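You operate a simulated robot arm through the tools that you are given. There is no shell and no other tool.

The job below is to be done with a simulated two-armed robot. You get a single attempt, and the scene is never put back.

## Task
Unlock the line and prove it with one empty pass at speed 3.
Fine: key home in its slot and guard down before the main switch; hands clear of the carrier; watch the pass end; leave it READY.

It is judged by the outcome, as a careful person would: the job done as asked, and still so three seconds after it is handed in. It fails if anything else is knocked over, pushed out of place, dropped, spilled or broken.

## Robot
Two 7-joint arms with fingered hands on one trunk that stands fixed in place. Base frame: the origin is at the foot of the trunk, x ahead of it, y to its left, z up. Lengths are in m, angles in rad, forces in N, time in s.
The left shoulder is at [0.07, 0.172, 1.327], the right one opposite. Payload 5 kg a hand.
The TCP of each hand is the grasp point between the finger pads, 0.043 m short of the fingertips. In the tool frame z runs along the fingers and y along their closing line. The gripper opens to 0.144 m. The gripper's body begins 0.05 m behind the TCP. The gripper is a hand of 5 fingers: y runs from the thumb to the fingers, the wrist lies at [-0.021, -0.124, -0.221] in the tool frame, and closing takes about 1.5 s.
Orientation is told as [roll, pitch, yaw] about the base's x, y, z axes, in that order, counted from this pose: with the fingers straight down and the wrist toward the robot, the tool's x, y and z point along [0, 1, 0], [1, 0, 0] and [0, 0, -1] of the base frame.

## Interface
- The arms move only by the tool apply_moves. It takes "left_steps", "right_steps" or both (then of equal length, played together; a hand with none holds still); each is a list that holds one entry, the list of rows, each a list of 6 numbers: the shift along the tool's x, y, z in m, then the turn, a rotation vector about the tool's x, y, z in rad. In form: [[[dx, dy, dz, ax, ay, az], ...]]. A call has 1 to 20 rows; each row shifts and turns the commanded pose from where the row before left it, along the tool's axes as they then stand. "left_fingers" and "right_fingers" are, for a hand that has rows, the opening, from 0 (shut) to 1 (fully open), set as the call begins (left out, the last holds). Rows are played at 5 a second. More than 0.05 m and 0.15 rad between two rows, or a gripper value outside its range, and nothing of the call is played. Where a pose cannot be reached the arm comes as near as it can. A force on the tool above 50 N (or 10 N above the force at the start of the call, whichever is more), or a blocked arm, ends the call early, and 0.2 s more pass. Each finger travels about 0.045 m/s and halts on what it meets, pressing with about 27 N; the grip force reading is that of the motor and also rises with nothing between the fingers. The clock runs only during rows and for 0.2 s after the last one: add rows that do not move to give the fingers time. It gives the time, the measured TCP pose, the force on the tool (base axes), the opening and the grip force at its end, in the units of the frame above (readings bear some noise), with the torque about the TCP (base axes, N m) and any sound that the robot's microphone picked up.
- Cameras (640 x 400 px; columns grow to the right, rows downward): "scene" is now at [0.1262, -0.0091, 1.5359]; the picture's right is [-0.15, -0.99, 0.00], its down [-0.78, 0.12, -0.61] and it looks along [0.61, -0.09, -0.79] (base axes); focal length 214 px, centre (320, 200). "left" rides on the left gripper at [-0.086, -0.108, -0.168] in its tool frame; the picture's right is [-0.80, -0.28, 0.53], its down [0.54, -0.73, 0.42] and it looks along [0.27, 0.63, 0.73] (tool axes); focal length 275 px, centre (320, 200). "right" rides on the right gripper at [0.086, -0.108, -0.168] in its tool frame; the picture's right is [-0.80, 0.28, -0.53], its down [-0.54, -0.73, 0.42] and it looks along [-0.27, 0.63, 0.73] (tool axes); focal length 275 px, centre (320, 200). There is no depth. A picture from a camera that has moved, and an enlarged one, comes with that camera's place and axes in the base frame and with its lens.
- capture(camera): a new picture of that camera. No time passes.
- move_column(by): slides the trunk up (or, below 0, down) by that many m; the arms and the scene camera ride with it, the base frame stays. It gives what a move gives, with no picture.
- curl_fingers(index, middle, ring, little, thumb_bend, thumb_turn, hand): sets how far each is bent, from 0 (flat) to 100 (curled in); at 30 the hand is open as for a grip, at 70 the pads meet at the TCP. One left out holds its place. A second passes; each finger stops where it meets its share of the squeeze, and holds until it gets a number again. A gripper value or a shape takes the hand back. It gives what a move gives, with no picture; readings hold the bend of each and the force on index, middle, ring, little, thumb and palm. thumb_turn goes from beside the hand (0) to across from the fingers (100), as for a grip.
- hand_shape(shape, hand): the hand has 5 fingers and takes this shape, open, in about a second: jaw (thumb against the fingers, like two jaws); tri (thumb and two fingers); tip (a fingertip pinch); poke (one finger out to press); point (the index stretched); flat (the hand flat); cup (the hand cupped); fist (a fist). The gripper value then closes the fingers along that shape, each until it touches; the sizes above hold for jaw. It gives what a move gives, with no picture.
- turn_head(pan, tilt): turns the head with the scene camera to pan (to the left, within 1.501 rad either way) and tilt (down, from -0.506 to 1.204), counted from straight ahead of the robot. It gives what a move gives.
- zoom(camera, box): a new picture of the part [left, top, right, bottom] of that camera's present view, enlarged. No time passes.
- close_job(): hands the job in; it is judged then, once.

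Nothing tells you positions but the pictures and the camera data. Unless the task says otherwise, let go and move clear before handing in.

The tools are called after "Call:" by a JSON object that holds its "api" and its "payload". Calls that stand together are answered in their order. apply_moves: Moves the arms, as the interface text tells. Its arguments: {"type":"object","properties":{"left_steps":{"type":"array","items":{"type":"array","items":{"type":"array","items":{"type":"number"}}}},"left_fingers":{"type":"number"},"right_steps":{"type":"array","items":{"type":"array","items":{"type":"array","items":{"type":"number"}}}},"right_fingers":{"type":"number"}},"required":[]} The other tools are called the same way: move_column (by) slides the trunk up or down; hand_shape (shape, hand) gives the hand a shape; curl_fingers (index, middle, ring, little, thumb_bend, thumb_turn, hand) moves the fingers one by one; turn_head (pan, tilt) turns the head that bears the scene camera; capture (camera) takes a picture; zoom (camera, box) takes an enlarged picture of a part of a camera's view; close_job () hands the job in.

At the start:

```text
clock: 0.0
left_tool_pos: [0.505, 0.6249, 1.1006]
left_tcp_rot: [-0.001, 0.001, 0.0]
left_contact_force: [-0.6, -0.5, 0.8]
left_wrist_torque: [0.01, 0.0, -0.01]
left_finger_gap: 0.1434
left_grip_force: 0.1
left_shape: jaw
left_bend: [30.0, 30.0, 30.0, 30.0, 30.0, 98.0]
left_finger forces: [0.0, 0.0, 0.0, 0.1, 0.0, 0.0]
right_tool_pos: [0.8388, 0.0948, 1.1192]
right_tcp_rot: [-0.001, -0.001, 0.001]
right_contact_force: [1.0, 0.4, 0.1]
right_wrist_torque: [0.03, -0.01, -0.01]
right_finger_gap: 0.1435
right_grip_force: 0.0
right_shape: jaw
right_bend: [30.0, 30.0, 30.0, 30.0, 30.0, 98.0]
right_finger forces: [0.1, 0.0, 0.0, 0.1, 0.0, 0.1]
trunk travel left (down, up): [-0.425, 0.515]
head pan, tilt: [-0.147, 0.911]
```

scene: 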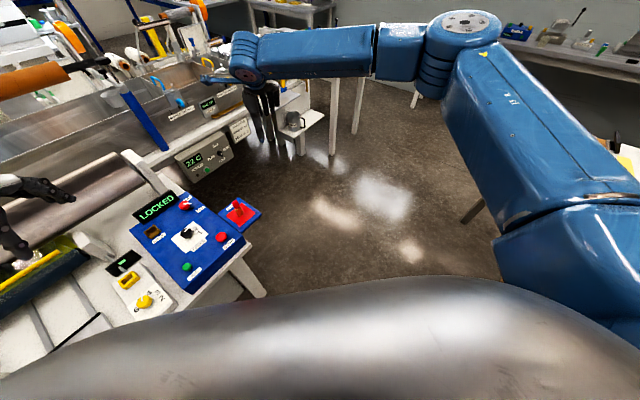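
right: 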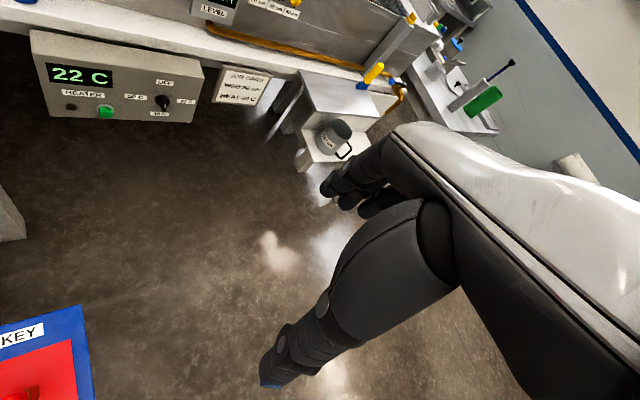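
left: 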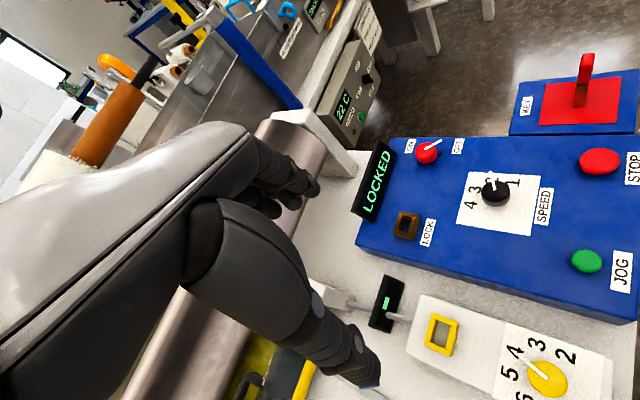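

I see a control panel showing LOCKED, with a key on a red tray, a lock slot, a speed dial, a main switch, STOP and JOG buttons, and a roller line with a guard. I'll look closer before I move anything.

Call:
{"api": "zoom", "payload": {"camera": "scene", "box": [80, 160, 280, 330]}}

Call:
{"api": "zoom", "payload": {"camera": "left", "box": [320, 40, 640, 400]}}

Call:
{"api": "turn_head", "payload": {"pan": 0.5, "tilt": 0.9}}

Call:
{"api": "capture", "payload": {"camera": "scene"}}

```text
2.35 times, centred on (180, 245) of scene
camera zoom: at [0.1262, -0.0091, 1.5359], right [-0.15, -0.99, 0.0], down [-0.78, 0.12, -0.61], along [0.61, -0.09, -0.79], focal length 505 px, centre (649, 94)
```

zoom: 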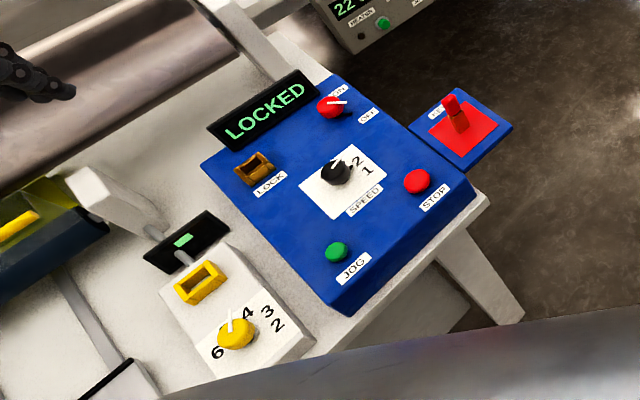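

```text
1.11 times, centred on (480, 220) of left
camera zoom: at [0.3963, 0.5389, 1.2688], right [-0.28, -0.8, -0.53], down [-0.73, 0.54, -0.42], along [0.63, 0.27, -0.73], focal length 306 px, centre (142, 178)
```

zoom: 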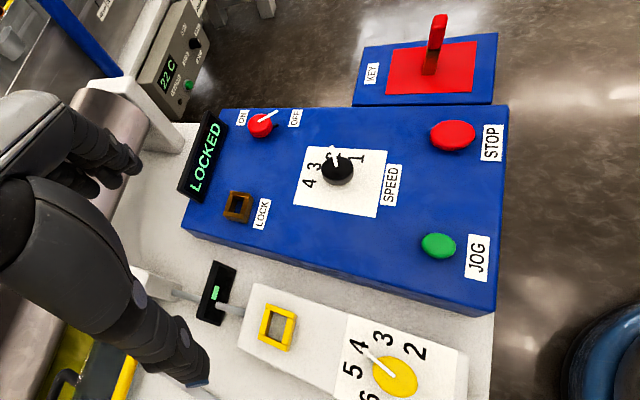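

```text
clock: 1.0
left_tool_pos: [0.5052, 0.6252, 1.1005]
left_tcp_rot: [0.0, -0.001, 0.0]
left_contact_force: [-0.1, 0.0, 0.3]
left_wrist_torque: [0.0, 0.02, -0.02]
left_finger_gap: 0.1439
left_grip_force: 0.1
left_shape: jaw
left_bend: [30.0, 30.0, 30.0, 30.0, 30.0, 98.0]
left_finger forces: [0.0, 0.1, 0.1, 0.0, 0.0, 0.0]
right_tool_pos: [0.8395, 0.096, 1.1198]
right_tcp_rot: [0.0, 0.001, -0.002]
right_contact_force: [0.2, -0.9, 0.1]
right_wrist_torque: [0.02, 0.01, 0.01]
right_finger_gap: 0.1434
right_grip_force: 0.0
right_shape: jaw
right_bend: [30.0, 30.0, 30.0, 30.0, 30.0, 98.0]
right_finger forces: [0.0, 0.0, 0.0, 0.0, 0.0, 0.0]
trunk travel left (down, up): [-0.425, 0.515]
head pan, tilt: [0.499, 0.901]
```

```text
taken
camera scene: at [0.1184, 0.038, 1.5366], right [0.48, -0.88, 0.0], down [-0.69, -0.38, -0.62], along [0.55, 0.3, -0.78], focal length 214 px, centre (320, 200)
```

scene: 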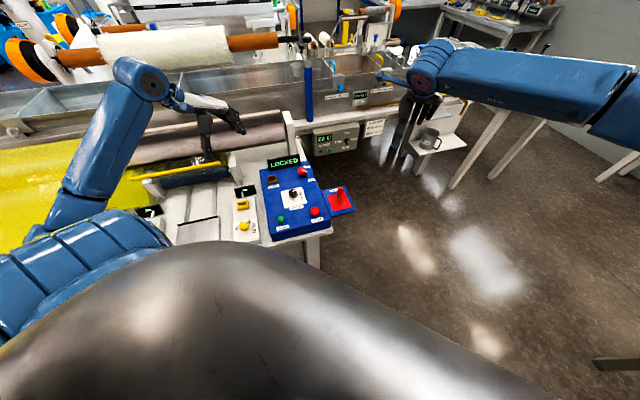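

The line looks like a machine with a carrier and a yellow guard, and the panel sits in the middle of the view. I'll zoom in on each part.

Call:
{"api": "zoom", "payload": {"camera": "scene", "box": [120, 130, 280, 250]}}

Call:
{"api": "zoom", "payload": {"camera": "scene", "box": [220, 140, 360, 250]}}

Call:
{"api": "zoom", "payload": {"camera": "scene", "box": [0, 0, 320, 200]}}

Call:
{"api": "zoom", "payload": {"camera": "scene", "box": [260, 30, 480, 170]}}

Call:
{"api": "turn_head", "payload": {"pan": 1.1, "tilt": 0.8}}

Call:
{"api": "capture", "payload": {"camera": "scene"}}

```text
3.33 times, centred on (200, 190) of scene
camera zoom: at [0.1184, 0.038, 1.5366], right [0.48, -0.88, 0.0], down [-0.69, -0.38, -0.62], along [0.55, 0.3, -0.78], focal length 715 px, centre (720, 233)
```

zoom: 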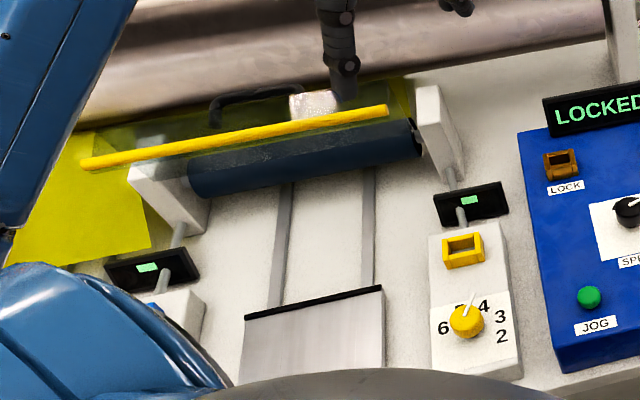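

```text
3.64 times, centred on (290, 195) of scene
camera zoom: at [0.1184, 0.038, 1.5366], right [0.48, -0.88, 0.0], down [-0.69, -0.38, -0.62], along [0.55, 0.3, -0.78], focal length 780 px, centre (429, 218)
```

zoom: 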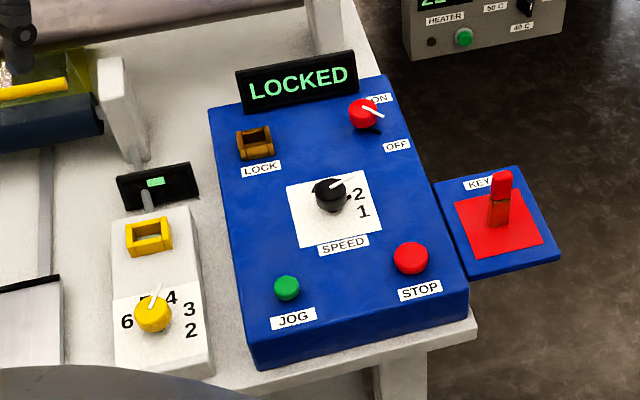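

```text
2.00 times, centred on (160, 100) of scene
camera zoom: at [0.1184, 0.038, 1.5366], right [0.48, -0.88, 0.0], down [-0.69, -0.38, -0.62], along [0.55, 0.3, -0.78], focal length 429 px, centre (640, 400)
```

zoom: 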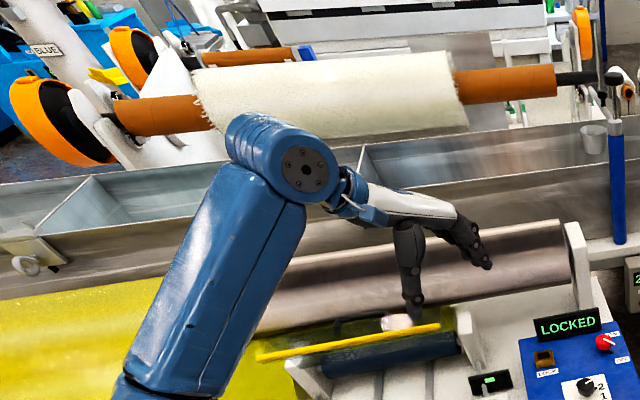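

```text
2.86 times, centred on (370, 100) of scene
camera zoom: at [0.1184, 0.038, 1.5366], right [0.48, -0.88, 0.0], down [-0.69, -0.38, -0.62], along [0.55, 0.3, -0.78], focal length 613 px, centre (177, 486)
```

zoom: 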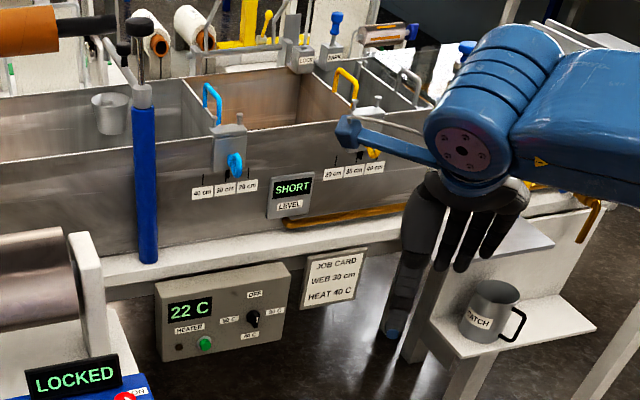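

```text
clock: 2.0
left_tool_pos: [0.5063, 0.6251, 1.1002]
left_tcp_rot: [0.0, 0.0, 0.001]
left_contact_force: [0.6, -0.3, -0.4]
left_wrist_torque: [0.01, 0.01, -0.02]
left_finger_gap: 0.1438
left_grip_force: 0.1
left_shape: jaw
left_bend: [30.0, 30.0, 30.0, 30.0, 30.0, 98.0]
left_finger forces: [0.0, 0.1, 0.0, 0.0, 0.1, 0.0]
right_tool_pos: [0.8391, 0.096, 1.1192]
right_tcp_rot: [0.0, 0.001, 0.001]
right_contact_force: [0.1, -0.2, -0.6]
right_wrist_torque: [-0.01, -0.01, -0.03]
right_finger_gap: 0.1436
right_grip_force: 0.1
right_shape: jaw
right_bend: [30.0, 30.0, 30.0, 30.0, 30.0, 98.0]
right_finger forces: [0.0, 0.0, 0.0, 0.0, 0.0, 0.0]
trunk travel left (down, up): [-0.425, 0.515]
head pan, tilt: [1.1, 0.799]
```

```text
taken
camera scene: at [0.0887, 0.0737, 1.5445], right [0.89, -0.45, 0.0], down [-0.33, -0.64, -0.7], along [0.32, 0.62, -0.72], focal length 214 px, centre (320, 200)
```

scene: 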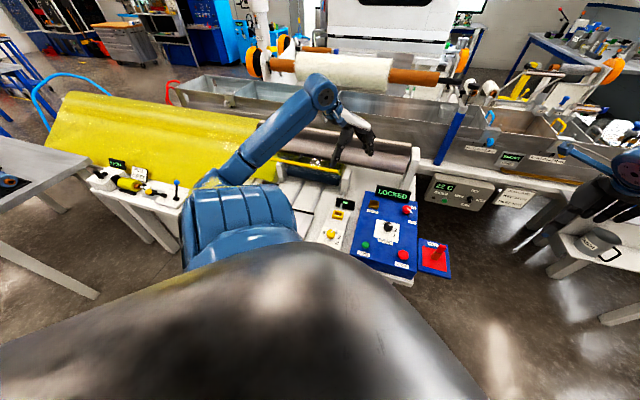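

The left arm hides part of the machine. I'll zoom in on the left part of the view and then look the rest of the way around.

Call:
{"api": "zoom", "payload": {"camera": "scene", "box": [60, 140, 220, 240]}}

Call:
{"api": "zoom", "payload": {"camera": "scene", "box": [260, 130, 470, 280]}}

Call:
{"api": "zoom", "payload": {"camera": "scene", "box": [160, 30, 480, 180]}}

Call:
{"api": "zoom", "payload": {"camera": "left", "box": [200, 230, 420, 400]}}

```text
4.00 times, centred on (140, 190) of scene
camera zoom: at [0.0887, 0.0737, 1.5445], right [0.89, -0.45, 0.0], down [-0.33, -0.64, -0.7], along [0.32, 0.62, -0.72], focal length 858 px, centre (1040, 240)
```

zoom: 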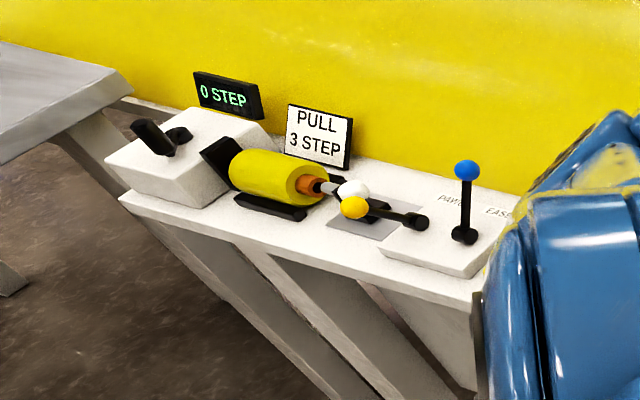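

```text
2.67 times, centred on (365, 205) of scene
camera zoom: at [0.0887, 0.0737, 1.5445], right [0.89, -0.45, 0.0], down [-0.33, -0.64, -0.7], along [0.32, 0.62, -0.72], focal length 572 px, centre (200, 187)
```

zoom: 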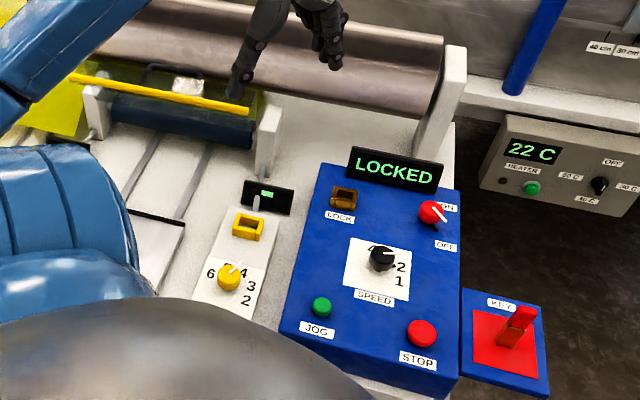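

```text
2.00 times, centred on (320, 105) of scene
camera zoom: at [0.0887, 0.0737, 1.5445], right [0.89, -0.45, 0.0], down [-0.33, -0.64, -0.7], along [0.32, 0.62, -0.72], focal length 429 px, centre (320, 390)
```

zoom: 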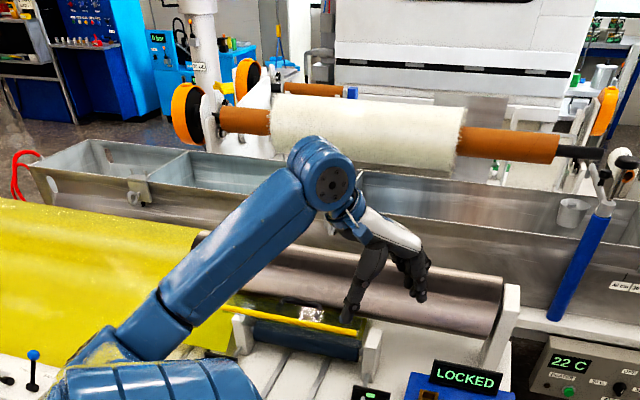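

```text
2.35 times, centred on (310, 315) of left
camera zoom: at [0.3963, 0.5389, 1.2688], right [-0.28, -0.8, -0.53], down [-0.73, 0.54, -0.42], along [0.63, 0.27, -0.73], focal length 648 px, centre (344, -71)
```

zoom: 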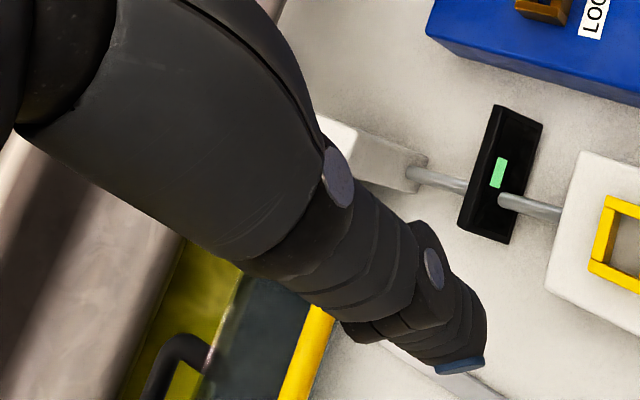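

The key stands at about (0.67, 0.24, 0.84) and the lock socket is near (0.63, 0.57, 0.81). I'll raise the left hand to uncover the guard and carrier.

Call:
{"api": "apply_moves", "payload": {"left_steps": [[[0, 0, -0.05, 0, 0, 0], [0, 0, -0.05, 0, 0, 0], [0, 0, -0.05, 0, 0, 0], [0, 0, -0.05, 0, 0, 0], [0, 0, 0, 0, 0, 0]]]}}

Call:
{"api": "capture", "payload": {"camera": "left"}}

Call:
{"api": "turn_head", "payload": {"pan": 0.8, "tilt": 0.9}}

Call:
{"api": "capture", "payload": {"camera": "scene"}}

```text
clock: 3.2
left_tool_pos: [0.5051, 0.6267, 1.3012]
left_tcp_rot: [0.0, 0.0, -0.001]
left_contact_force: [0.6, 0.1, -0.6]
left_wrist_torque: [-0.04, 0.01, -0.01]
left_finger_gap: 0.1436
left_grip_force: 0.1
left_shape: jaw
left_bend: [30.0, 30.0, 30.0, 30.0, 30.0, 98.0]
left_finger forces: [0.0, 0.0, 0.0, 0.0, 0.0, 0.0]
right_tool_pos: [0.8404, 0.0965, 1.1196]
right_tcp_rot: [0.001, 0.001, 0.0]
right_contact_force: [0.0, 0.5, -0.2]
right_wrist_torque: [0.0, 0.02, 0.0]
right_finger_gap: 0.1435
right_grip_force: 0.1
right_shape: jaw
right_bend: [30.0, 30.0, 30.0, 30.0, 30.0, 98.0]
right_finger forces: [0.1, 0.1, 0.0, 0.0, 0.1, 0.1]
trunk travel left (down, up): [-0.425, 0.515]
head pan, tilt: [1.1, 0.799]
```

```text
taken
camera left: at [0.396, 0.5398, 1.4689], right [-0.28, -0.8, -0.53], down [-0.73, 0.54, -0.42], along [0.63, 0.27, -0.73], focal length 275 px, centre (320, 200)
```

left: 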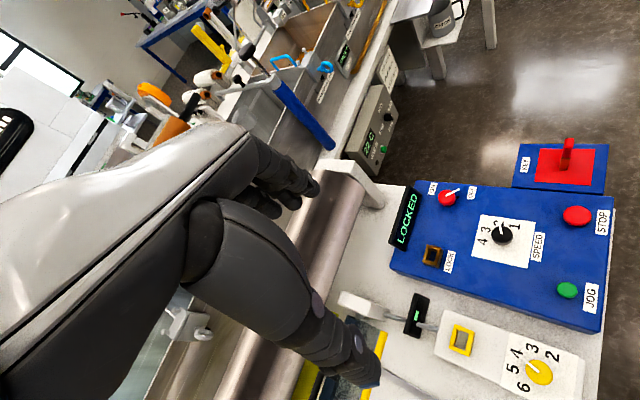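

```text
clock: 4.0
left_tool_pos: [0.5051, 0.6259, 1.2996]
left_tcp_rot: [0.0, 0.0, 0.001]
left_contact_force: [0.3, 0.6, -0.2]
left_wrist_torque: [-0.02, 0.0, 0.01]
left_finger_gap: 0.1439
left_grip_force: 0.1
left_shape: jaw
left_bend: [30.0, 30.0, 30.0, 30.0, 30.0, 98.0]
left_finger forces: [0.1, 0.0, 0.0, 0.1, 0.1, 0.1]
right_tool_pos: [0.8392, 0.0948, 1.1212]
right_tcp_rot: [0.0, -0.001, -0.001]
right_contact_force: [-0.4, 0.1, -0.5]
right_wrist_torque: [0.0, 0.0, 0.01]
right_finger_gap: 0.144
right_grip_force: 0.0
right_shape: jaw
right_bend: [30.0, 30.0, 30.0, 30.0, 30.0, 98.0]
right_finger forces: [0.0, 0.0, 0.1, 0.0, 0.0, 0.1]
trunk travel left (down, up): [-0.425, 0.515]
head pan, tilt: [0.799, 0.901]
```

```text
taken
camera scene: at [0.1046, 0.0561, 1.5366], right [0.72, -0.7, 0.0], down [-0.55, -0.56, -0.62], along [0.43, 0.45, -0.78], focal length 214 px, centre (320, 200)
```

scene: 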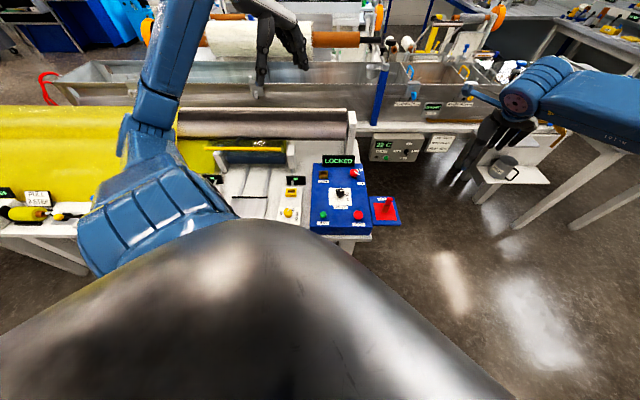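

Call:
{"api": "zoom", "payload": {"camera": "scene", "box": [170, 100, 410, 250]}}

Call:
{"api": "zoom", "payload": {"camera": "scene", "box": [180, 130, 300, 205]}}

Call:
{"api": "zoom", "payload": {"camera": "left", "box": [380, 120, 620, 340]}}

```text
2.67 times, centred on (290, 175) of scene
camera zoom: at [0.1046, 0.0561, 1.5366], right [0.72, -0.7, 0.0], down [-0.55, -0.56, -0.62], along [0.43, 0.45, -0.78], focal length 572 px, centre (400, 267)
```

zoom: 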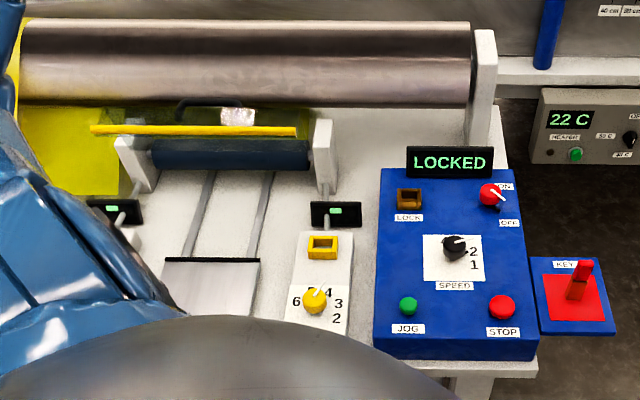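

```text
5.33 times, centred on (240, 168) of scene
camera zoom: at [0.1046, 0.0561, 1.5366], right [0.72, -0.7, 0.0], down [-0.55, -0.56, -0.62], along [0.43, 0.45, -0.78], focal length 1144 px, centre (747, 373)
```

zoom: 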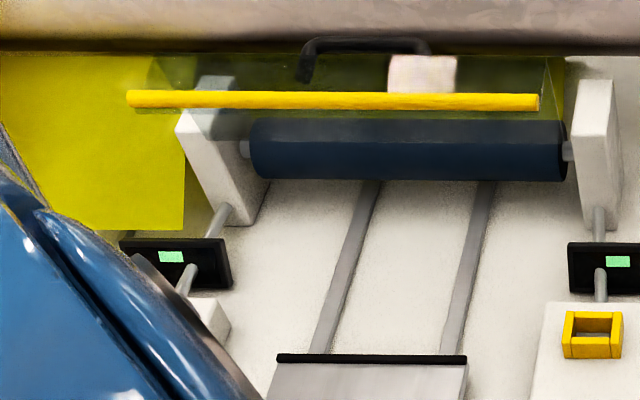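

```text
1.82 times, centred on (500, 230) of left
camera zoom: at [0.396, 0.5392, 1.4688], right [-0.28, -0.8, -0.53], down [-0.73, 0.54, -0.42], along [0.63, 0.27, -0.73], focal length 500 px, centre (-7, 146)
```

zoom: 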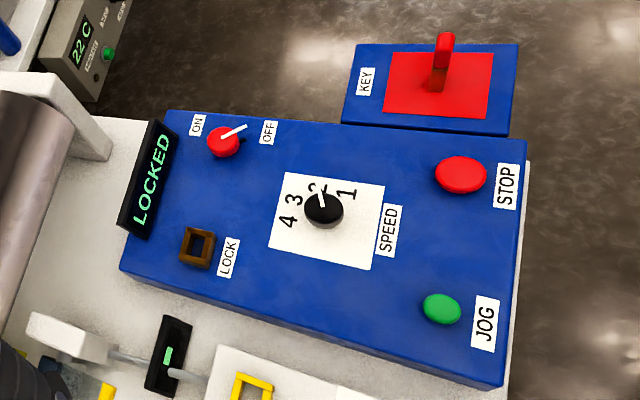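

The carrier looks like the grey plate on the two rails, and the guard is the yellow see-through panel with a handle over the blue roller. I need a side view of the guard, so I'll shift the left hand right and turn its camera toward it.

Call:
{"api": "apply_moves", "payload": {"left_steps": [[[-0.05, 0, 0, 0, 0, 0], [-0.05, 0, 0, 0, 0, 0], [-0.05, 0, 0, 0, 0, 0], [-0.05, 0, 0, 0, 0, 0], [-0.05, 0, 0, 0, 0, 0], [0, 0, 0, 0, 0, -0.15], [0, 0, 0, 0, 0, -0.15], [0, 0, 0, 0, 0, -0.15], [0, 0, 0, 0, 0, -0.15], [0, 0, 0, 0, 0, -0.15], [0, 0, 0, 0, 0, -0.15], [0, 0, 0, 0, 0, -0.15]]]}}

Call:
{"api": "capture", "payload": {"camera": "left"}}

Call:
{"api": "capture", "payload": {"camera": "scene"}}

```text
clock: 6.6
left_tool_pos: [0.5072, 0.3739, 1.302]
left_tcp_rot: [-0.001, 0.001, 1.051]
left_contact_force: [-0.8, 0.2, 0.5]
left_wrist_torque: [0.02, 0.02, 0.02]
left_finger_gap: 0.1438
left_grip_force: 0.1
left_shape: jaw
left_bend: [30.0, 30.0, 30.0, 30.0, 30.0, 97.0]
left_finger forces: [0.1, 0.0, 0.0, 0.1, 0.0, 0.0]
right_tool_pos: [0.8395, 0.0939, 1.1184]
right_tcp_rot: [0.002, -0.002, 0.0]
right_contact_force: [0.4, -0.8, -0.4]
right_wrist_torque: [0.05, 0.02, 0.02]
right_finger_gap: 0.1436
right_grip_force: 0.0
right_shape: jaw
right_bend: [30.0, 30.0, 30.0, 30.0, 30.0, 98.0]
right_finger forces: [0.0, 0.0, 0.0, 0.0, 0.1, 0.1]
trunk travel left (down, up): [-0.425, 0.515]
head pan, tilt: [0.799, 0.901]
```

```text
taken
camera left: at [0.5265, 0.2365, 1.4691], right [0.55, -0.64, -0.53], down [-0.83, -0.36, -0.42], along [0.08, 0.68, -0.73], focal length 275 px, centre (320, 200)
```

left: 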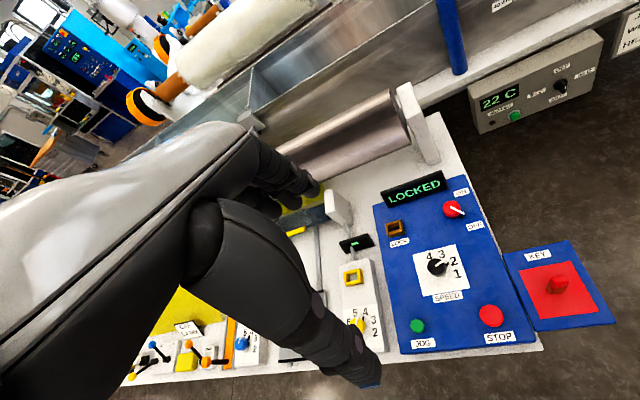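

```text
taken
camera scene: at [0.1053, 0.0542, 1.5366], right [0.72, -0.7, 0.0], down [-0.55, -0.56, -0.62], along [0.43, 0.45, -0.78], focal length 214 px, centre (320, 200)
```

scene: 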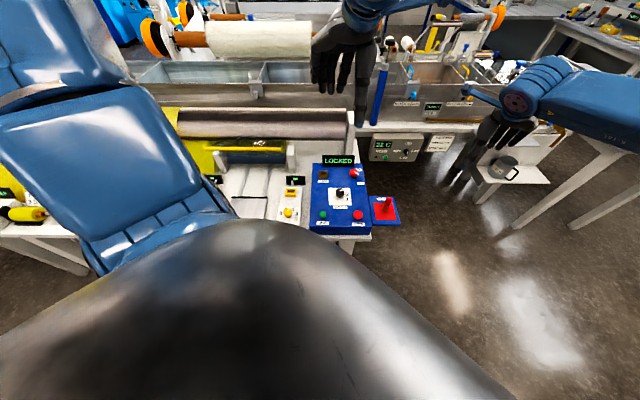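

The left hand hides the guard from its own camera. I'll take the left hand back and use the right hand's camera, turned left, for the side view.

Call:
{"api": "apply_moves", "payload": {"left_steps": [[[0, 0, 0, 0, 0, 0.15], [0, 0, 0, 0, 0, 0.15], [0, 0, 0, 0, 0, 0.15], [0, 0, 0, 0, 0, 0.15], [0, 0, 0, 0, 0, 0.15], [0, 0, 0, 0, 0, 0.15], [0, 0, 0, 0, 0, 0.15], [0.05, 0, 0, 0, 0, 0], [0.05, 0, 0, 0, 0, 0], [0.05, 0, 0, 0, 0, 0], [0.05, 0, 0, 0, 0, 0], [0.05, 0, 0, 0, 0, 0]]], "right_steps": [[[0, 0, 0, 0, 0, 0], [0, 0, 0, 0, 0, 0], [0, 0, 0, 0, 0, 0], [0, 0, 0, 0, 0, -0.15], [0, 0, 0, 0, 0, -0.15], [0, 0, 0, 0, 0, -0.15], [0, 0, 0, 0, 0, -0.15], [0, 0, 0, 0, 0, -0.15], [0, 0, 0, 0, 0, -0.15], [0, 0, 0, 0, 0, -0.15], [0, 0, 0, 0, 0, -0.15], [0, 0, 0, 0, 0, -0.15]]]}}

Call:
{"api": "capture", "payload": {"camera": "right"}}

```text
clock: 9.2
left_tool_pos: [0.5061, 0.6279, 1.3006]
left_tcp_rot: [0.0, -0.001, 0.001]
left_contact_force: [-0.4, -0.2, -0.7]
left_wrist_torque: [-0.07, -0.01, 0.01]
left_finger_gap: 0.1439
left_grip_force: 0.0
left_shape: jaw
left_bend: [30.0, 30.0, 30.0, 30.0, 30.0, 98.0]
left_finger forces: [0.1, 0.1, 0.0, 0.0, 0.0, 0.0]
right_tool_pos: [0.8398, 0.0953, 1.1195]
right_tcp_rot: [0.001, 0.001, 0.9]
right_contact_force: [-0.2, 0.5, 0.3]
right_wrist_torque: [-0.04, 0.03, -0.01]
right_finger_gap: 0.1436
right_grip_force: 0.2
right_shape: jaw
right_bend: [30.0, 30.0, 30.0, 30.0, 30.0, 98.0]
right_finger forces: [0.0, 0.0, 0.0, 0.0, 0.0, 0.1]
right hand out of reach, approached as far as the arm can: row 10, 11, 12
trunk travel left (down, up): [-0.425, 0.515]
head pan, tilt: [0.799, 0.901]
```

```text
taken
camera right: at [0.704, 0.0661, 1.2876], right [0.8, -0.27, 0.53], down [-0.03, -0.91, -0.42], along [0.6, 0.32, -0.73], focal length 275 px, centre (320, 200)
```

right: 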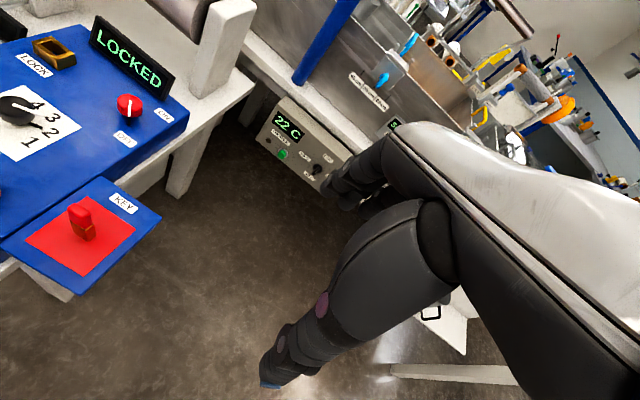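

This gives a good view of the key and the panel. I'll zoom in, then move the right hand back toward the robot to bring in more of the left side.

Call:
{"api": "zoom", "payload": {"camera": "right", "box": [0, 0, 240, 150]}}

Call:
{"api": "zoom", "payload": {"camera": "right", "box": [0, 150, 200, 310]}}

Call:
{"api": "apply_moves", "payload": {"right_steps": [[[0, -0.03, -0.03, 0, 0, 0], [0.04, -0.03, -0.02, 0, 0, 0], [0.04, -0.03, 0, 0, 0, 0], [0.04, -0.03, 0, 0, 0, 0], [0.04, 0, 0, 0, 0, -0.1], [0.04, 0, 0, 0, 0, -0.1], [0.0, 0, 0, 0, 0, -0.1]]]}}

Call:
{"api": "capture", "payload": {"camera": "right"}}

```text
2.67 times, centred on (120, 75) of right
camera zoom: at [0.704, 0.0661, 1.2876], right [0.8, -0.27, 0.53], down [-0.03, -0.91, -0.42], along [0.6, 0.32, -0.73], focal length 734 px, centre (853, 533)
```

zoom: 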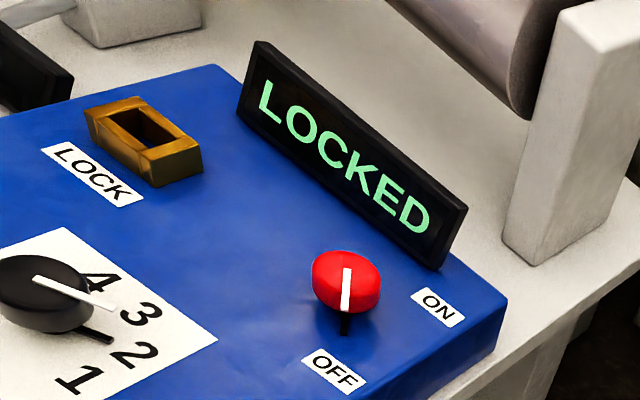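

```text
2.50 times, centred on (100, 230) of right
camera zoom: at [0.704, 0.0661, 1.2876], right [0.8, -0.27, 0.53], down [-0.03, -0.91, -0.42], along [0.6, 0.32, -0.73], focal length 688 px, centre (870, 125)
```

zoom: 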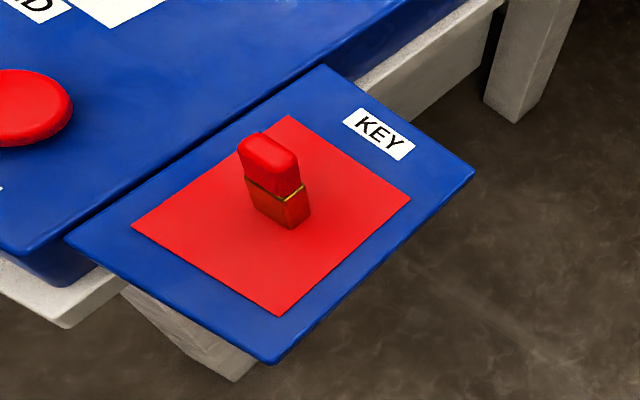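

```text
refused: row 2 steps farther than a row can; nothing moved
```

```text
taken
camera right: at [0.704, 0.0661, 1.2876], right [0.8, -0.27, 0.53], down [-0.03, -0.91, -0.42], along [0.6, 0.32, -0.73], focal length 275 px, centre (320, 200)
```

right: 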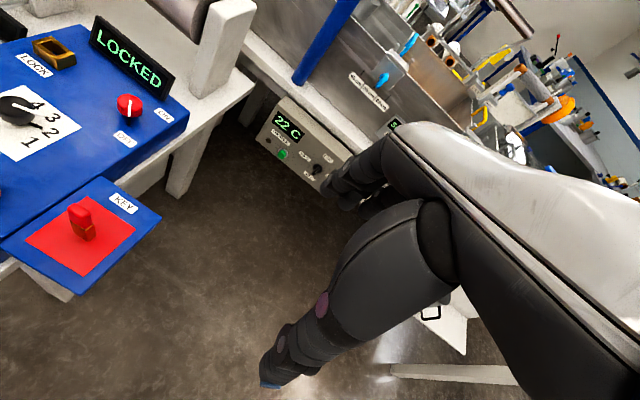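

The key has a red handle over an amber blade and stands upright in its tray. I'll bring the right hand nearer the robot and turn it further left to see the guard from the side.

Call:
{"api": "apply_moves", "payload": {"right_steps": [[[0.016, -0.044, -0.005, 0, 0, 0], [0.016, -0.044, -0.005, 0, 0, 0], [0.016, -0.044, -0.005, 0, 0, 0], [0.016, -0.044, -0.005, 0, 0, 0], [0.016, -0.044, -0.005, 0, 0, 0], [0.016, -0.044, -0.005, 0, 0, 0], [0, 0, 0, 0, 0, -0.15], [0, 0, 0, 0, 0, -0.15], [0, 0, 0, 0, 0, -0.15], [0, 0, 0, 0, 0, -0.15]]]}}

Call:
{"api": "capture", "payload": {"camera": "right"}}

```text
clock: 11.4
left_tool_pos: [0.5042, 0.6274, 1.3006]
left_tcp_rot: [-0.003, -0.001, 0.0]
left_contact_force: [-0.8, 0.9, 0.7]
left_wrist_torque: [-0.06, 0.01, -0.05]
left_finger_gap: 0.1441
left_grip_force: 0.0
left_shape: jaw
left_bend: [30.0, 30.0, 30.0, 30.0, 30.0, 98.0]
left_finger forces: [0.0, 0.0, 0.1, 0.1, 0.0, 0.0]
right_tool_pos: [0.5497, -0.0282, 1.1196]
right_tcp_rot: [-0.089, 0.018, 1.31]
right_contact_force: [0.9, -0.5, 2.6]
right_wrist_torque: [-0.04, 0.01, 0.01]
right_finger_gap: 0.144
right_grip_force: 0.1
right_shape: jaw
right_bend: [30.0, 30.0, 30.0, 30.0, 30.0, 98.0]
right_finger forces: [0.1, 0.0, 0.0, 0.1, 0.0, 0.0]
right hand out of reach, approached as far as the arm can: row 9, 10
trunk travel left (down, up): [-0.425, 0.515]
head pan, tilt: [0.799, 0.901]
```

```text
taken
camera right: at [0.4253, -0.1032, 1.2808], right [0.8, 0.09, 0.6], down [0.37, -0.86, -0.36], along [0.48, 0.51, -0.72], focal length 275 px, centre (320, 200)
```

right: 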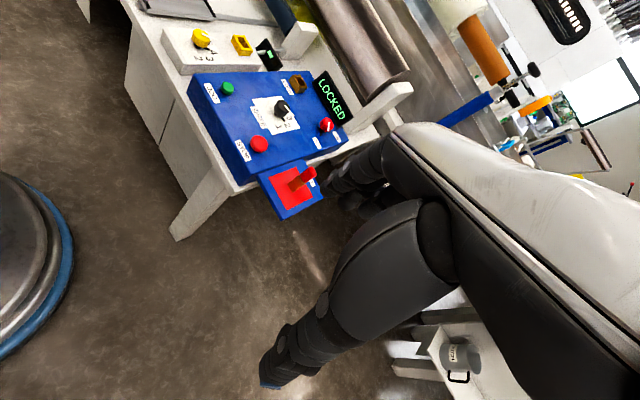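

Call:
{"api": "zoom", "payload": {"camera": "right", "box": [140, 0, 420, 180]}}

Call:
{"api": "zoom", "payload": {"camera": "right", "box": [200, 0, 340, 90]}}

```text
2.22 times, centred on (280, 90) of right
camera zoom: at [0.4253, -0.1032, 1.2808], right [0.8, 0.09, 0.6], down [0.37, -0.86, -0.36], along [0.48, 0.51, -0.72], focal length 612 px, centre (409, 444)
```

zoom: 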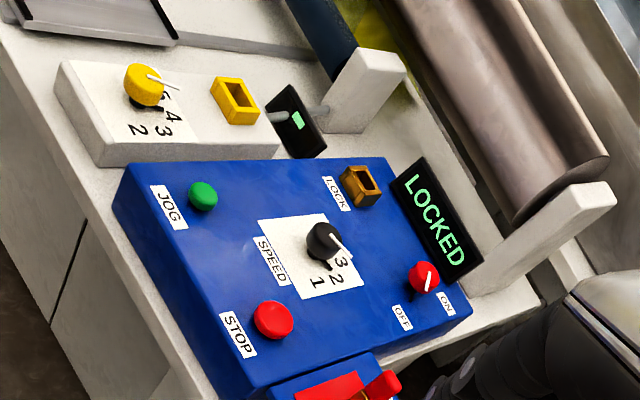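

```text
4.44 times, centred on (270, 45) of right
camera zoom: at [0.4253, -0.1032, 1.2808], right [0.8, 0.09, 0.6], down [0.37, -0.86, -0.36], along [0.48, 0.51, -0.72], focal length 1224 px, centre (542, 889)
```

zoom: 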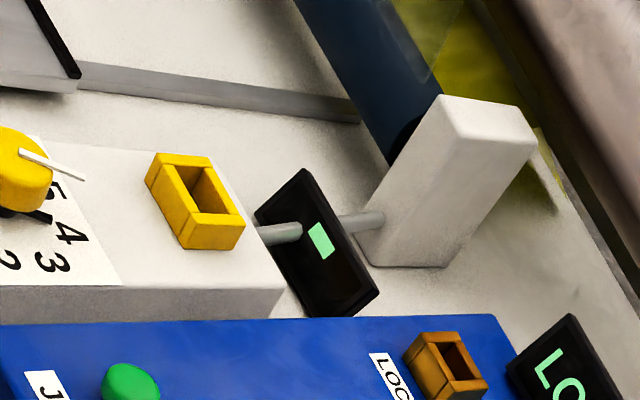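

The yellow bar sits well above the roller, so the guard is probably raised. I'll tilt the right camera up to see its hinge and shape.

Call:
{"api": "apply_moves", "payload": {"right_steps": [[[0, 0, 0, -0.12, 0.042, -0.08], [0, 0, 0, -0.12, 0.042, -0.08], [0, 0, 0, -0.12, 0.042, -0.08]]]}}

Call:
{"api": "capture", "payload": {"camera": "right"}}

```text
clock: 12.2
left_tool_pos: [0.5041, 0.6261, 1.3003]
left_tcp_rot: [-0.001, -0.001, 0.001]
left_contact_force: [-0.2, 1.1, 0.8]
left_wrist_torque: [0.01, 0.0, 0.0]
left_finger_gap: 0.1439
left_grip_force: 0.1
left_shape: jaw
left_bend: [30.0, 30.0, 30.0, 30.0, 30.0, 98.0]
left_finger forces: [0.1, 0.0, 0.1, 0.0, 0.0, 0.0]
right_tool_pos: [0.5371, -0.0156, 1.1021]
right_tcp_rot: [-0.083, -0.018, 1.365]
right_contact_force: [-0.3, 0.7, -1.0]
right_wrist_torque: [0.01, -0.04, 0.02]
right_finger_gap: 0.1441
right_grip_force: 0.0
right_shape: jaw
right_bend: [30.0, 30.0, 30.0, 30.0, 30.0, 98.0]
right_finger forces: [0.0, 0.1, 0.0, 0.1, 0.0, 0.0]
right hand out of reach, approached as far as the arm can: row 1, 2, 3
trunk travel left (down, up): [-0.425, 0.515]
head pan, tilt: [0.799, 0.901]
```

```text
taken
camera right: at [0.4168, -0.1036, 1.2587], right [0.79, 0.11, 0.6], down [0.42, -0.82, -0.39], along [0.45, 0.56, -0.7], focal length 275 px, centre (320, 200)
```

right: 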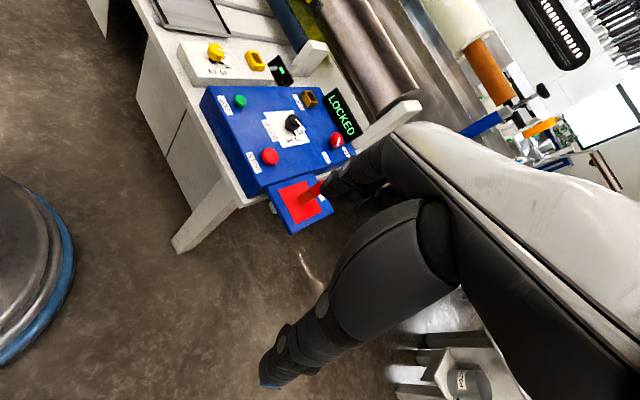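

I'll raise the trunk for a second viewpoint, so I can triangulate the guard and everything else accurately.

Call:
{"api": "move_column", "payload": {"by": 0.3}}

Call:
{"api": "capture", "payload": {"camera": "scene"}}

Call:
{"api": "zoom", "payload": {"camera": "scene", "box": [160, 130, 420, 290]}}

Call:
{"api": "capture", "payload": {"camera": "left"}}

Call:
{"api": "capture", "payload": {"camera": "right"}}

```text
clock: 15.2
left_tool_pos: [0.506, 0.6259, 1.6008]
left_tcp_rot: [0.0, 0.0, 0.0]
left_contact_force: [0.1, 0.5, 0.1]
left_wrist_torque: [0.04, 0.02, 0.01]
left_finger_gap: 0.1439
left_grip_force: 0.1
left_shape: jaw
left_bend: [30.0, 30.0, 30.0, 30.0, 30.0, 98.0]
left_finger forces: [0.1, 0.0, 0.1, 0.0, 0.0, 0.0]
right_tool_pos: [0.5393, -0.0154, 1.4008]
right_tcp_rot: [-0.085, -0.019, 1.365]
right_contact_force: [0.7, 0.0, 0.1]
right_wrist_torque: [0.02, -0.01, 0.01]
right_finger_gap: 0.144
right_grip_force: 0.1
right_shape: jaw
right_bend: [30.0, 30.0, 30.0, 30.0, 30.0, 98.0]
right_finger forces: [0.0, 0.1, 0.1, 0.0, 0.0, 0.1]
trunk travel left (down, up): [-0.725, 0.215]
head pan, tilt: [0.799, 0.901]
```

```text
taken
camera scene: at [0.1046, 0.0561, 1.8365], right [0.72, -0.7, 0.0], down [-0.55, -0.56, -0.62], along [0.43, 0.45, -0.78], focal length 214 px, centre (320, 200)
```

scene: 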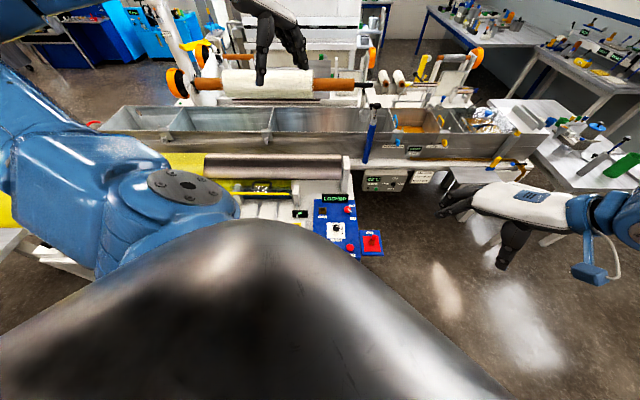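

```text
2.46 times, centred on (290, 210) of scene
camera zoom: at [0.1046, 0.0561, 1.8365], right [0.72, -0.7, 0.0], down [-0.55, -0.56, -0.62], along [0.43, 0.45, -0.78], focal length 528 px, centre (394, 175)
```

zoom: 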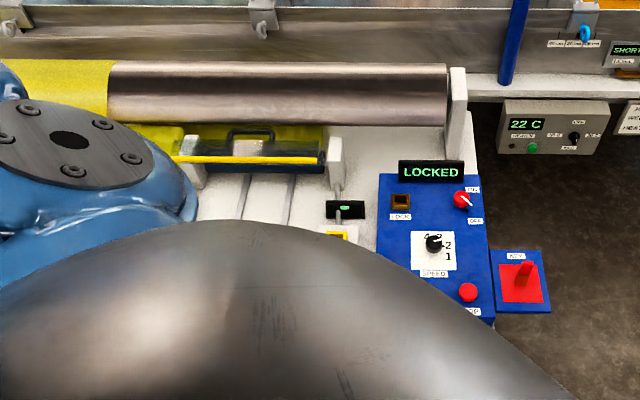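

```text
taken
camera left: at [0.3964, 0.5396, 1.7688], right [-0.28, -0.8, -0.53], down [-0.73, 0.54, -0.42], along [0.63, 0.27, -0.73], focal length 275 px, centre (320, 200)
```

left: 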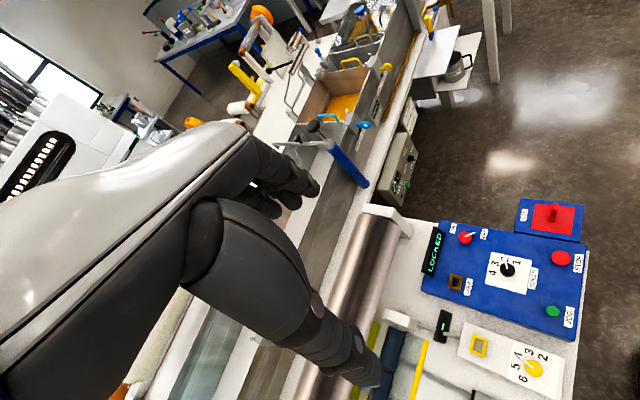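

```text
taken
camera right: at [0.4173, -0.104, 1.5588], right [0.79, 0.11, 0.6], down [0.42, -0.82, -0.39], along [0.45, 0.56, -0.69], focal length 275 px, centre (320, 200)
```

right: 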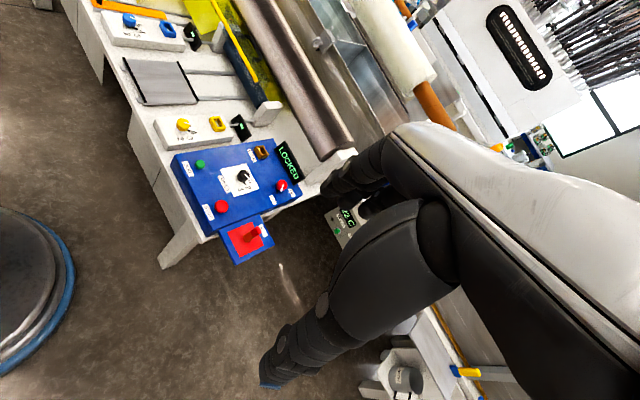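

Now the right camera sees the guard from the side. I'll zoom in on it.

Call:
{"api": "zoom", "payload": {"camera": "right", "box": [90, 0, 330, 150]}}

Call:
{"api": "zoom", "payload": {"camera": "right", "box": [180, 0, 300, 75]}}

Call:
{"api": "zoom", "payload": {"camera": "right", "box": [140, 100, 340, 270]}}

Call:
{"api": "zoom", "payload": {"camera": "scene", "box": [200, 160, 320, 230]}}

Call:
{"api": "zoom", "payload": {"camera": "left", "box": [340, 180, 600, 400]}}

```text
2.67 times, centred on (210, 75) of right
camera zoom: at [0.4173, -0.104, 1.5588], right [0.79, 0.11, 0.6], down [0.42, -0.82, -0.39], along [0.45, 0.56, -0.69], focal length 734 px, centre (613, 533)
```

zoom: 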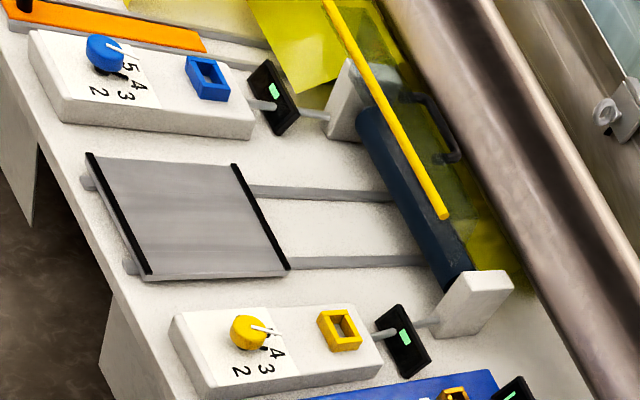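

```text
5.33 times, centred on (240, 38) of right
camera zoom: at [0.4173, -0.104, 1.5588], right [0.79, 0.11, 0.6], down [0.42, -0.82, -0.39], along [0.45, 0.56, -0.69], focal length 1468 px, centre (747, 1067)
```

zoom: 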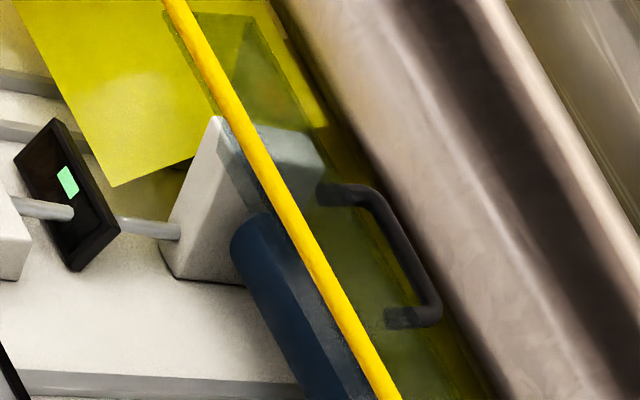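

```text
2.35 times, centred on (240, 185) of right
camera zoom: at [0.4173, -0.104, 1.5588], right [0.79, 0.11, 0.6], down [0.42, -0.82, -0.39], along [0.45, 0.56, -0.69], focal length 648 px, centre (508, 235)
```

zoom: 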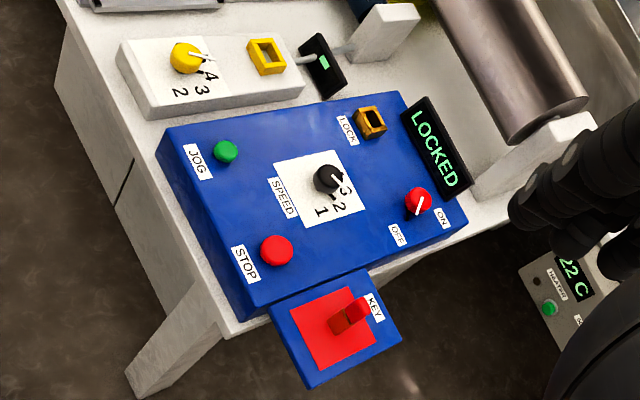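

```text
5.33 times, centred on (260, 195) of scene
camera zoom: at [0.1046, 0.0561, 1.8365], right [0.72, -0.7, 0.0], down [-0.55, -0.56, -0.62], along [0.43, 0.45, -0.78], focal length 1144 px, centre (640, 227)
```

zoom: 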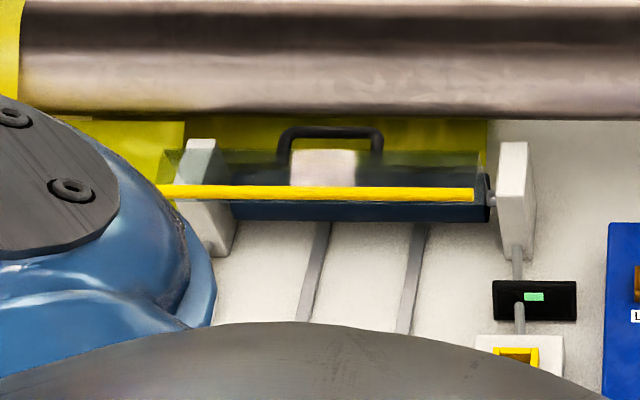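

```text
1.82 times, centred on (470, 290) of left
camera zoom: at [0.3964, 0.5396, 1.7688], right [-0.28, -0.8, -0.53], down [-0.73, 0.54, -0.42], along [0.63, 0.27, -0.73], focal length 500 px, centre (47, 36)
```

zoom: 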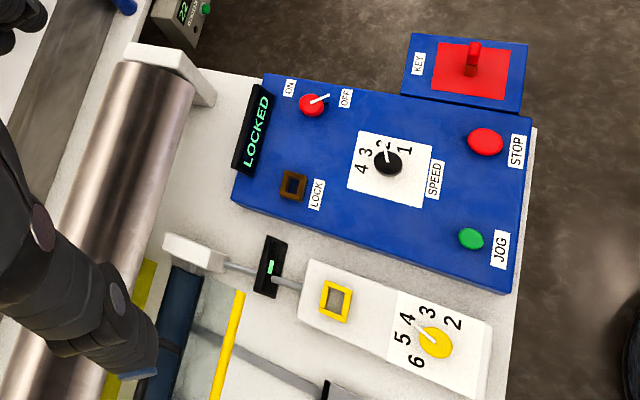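

The guard's yellow bar is about 0.13 m above the roller axis and 0.10 m in front of it, so it is raised. I want a true side view before touching it, so I'll turn the right hand sideways to point its camera at the line.

Call:
{"api": "apply_moves", "payload": {"right_steps": [[[0, 0, 0, 0, 0, 0.15], [0, 0, 0, 0, 0, 0.15], [0, 0, 0, 0, 0, 0.15], [0, 0, 0, 0, 0, 0.15], [0, 0, 0, 0, 0, 0.15], [-0.013, 0.042, 0, 0, 0, 0], [-0.013, 0.042, 0, 0, 0, 0], [-0.013, 0.042, 0, 0, 0, 0], [-0.013, 0.042, 0, 0, 0, 0], [-0.013, 0.042, 0, 0, 0, 0], [0, 0, 0, 0, 0.15, 0], [0, 0, 0, 0, 0.15, 0], [0, 0, 0, 0, 0.15, 0], [0, 0, 0, 0, 0.15, 0], [0, 0, 0, 0, 0.15, 0], [0, 0, 0, 0, 0.15, 0], [0, 0, 0, 0, 0.15, 0], [0, 0, 0, 0, 0.15, 0], [0, 0, 0, 0, 0.15, 0], [0, 0, 0, 0, 0.15, 0]]]}}

Call:
{"api": "capture", "payload": {"camera": "right"}}

```text
clock: 19.4
left_tool_pos: [0.5063, 0.6264, 1.5992]
left_tcp_rot: [-0.001, 0.0, 0.0]
left_contact_force: [-0.1, 0.0, 0.4]
left_wrist_torque: [-0.01, 0.04, 0.02]
left_finger_gap: 0.1439
left_grip_force: 0.0
left_shape: jaw
left_bend: [30.0, 30.0, 30.0, 30.0, 30.0, 98.0]
left_finger forces: [0.0, 0.0, 0.0, 0.1, 0.0, 0.0]
right_tool_pos: [0.7479, 0.0533, 1.4193]
right_tcp_rot: [1.453, -0.072, 0.616]
right_contact_force: [0.4, -0.2, 0.1]
right_wrist_torque: [0.0, -0.01, 0.02]
right_finger_gap: 0.1441
right_grip_force: 0.1
right_shape: jaw
right_bend: [30.0, 30.0, 30.0, 30.0, 30.0, 98.0]
right_finger forces: [0.0, 0.0, 0.1, 0.0, 0.1, 0.1]
trunk travel left (down, up): [-0.725, 0.215]
head pan, tilt: [0.799, 0.901]
```

```text
taken
camera right: at [0.7427, -0.1414, 1.5173], right [0.63, -0.32, -0.7], down [-0.76, -0.1, -0.64], along [0.13, 0.94, -0.31], focal length 275 px, centre (320, 200)
```

right: 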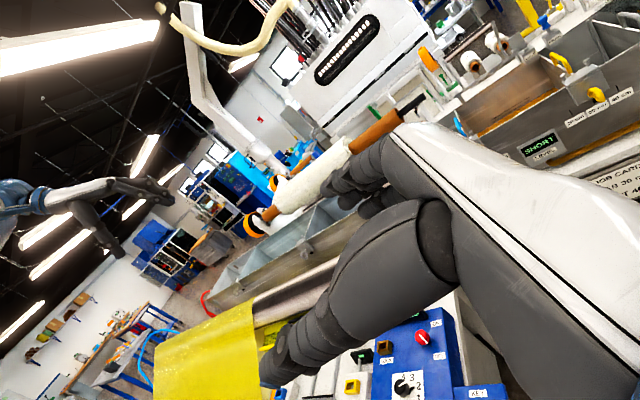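

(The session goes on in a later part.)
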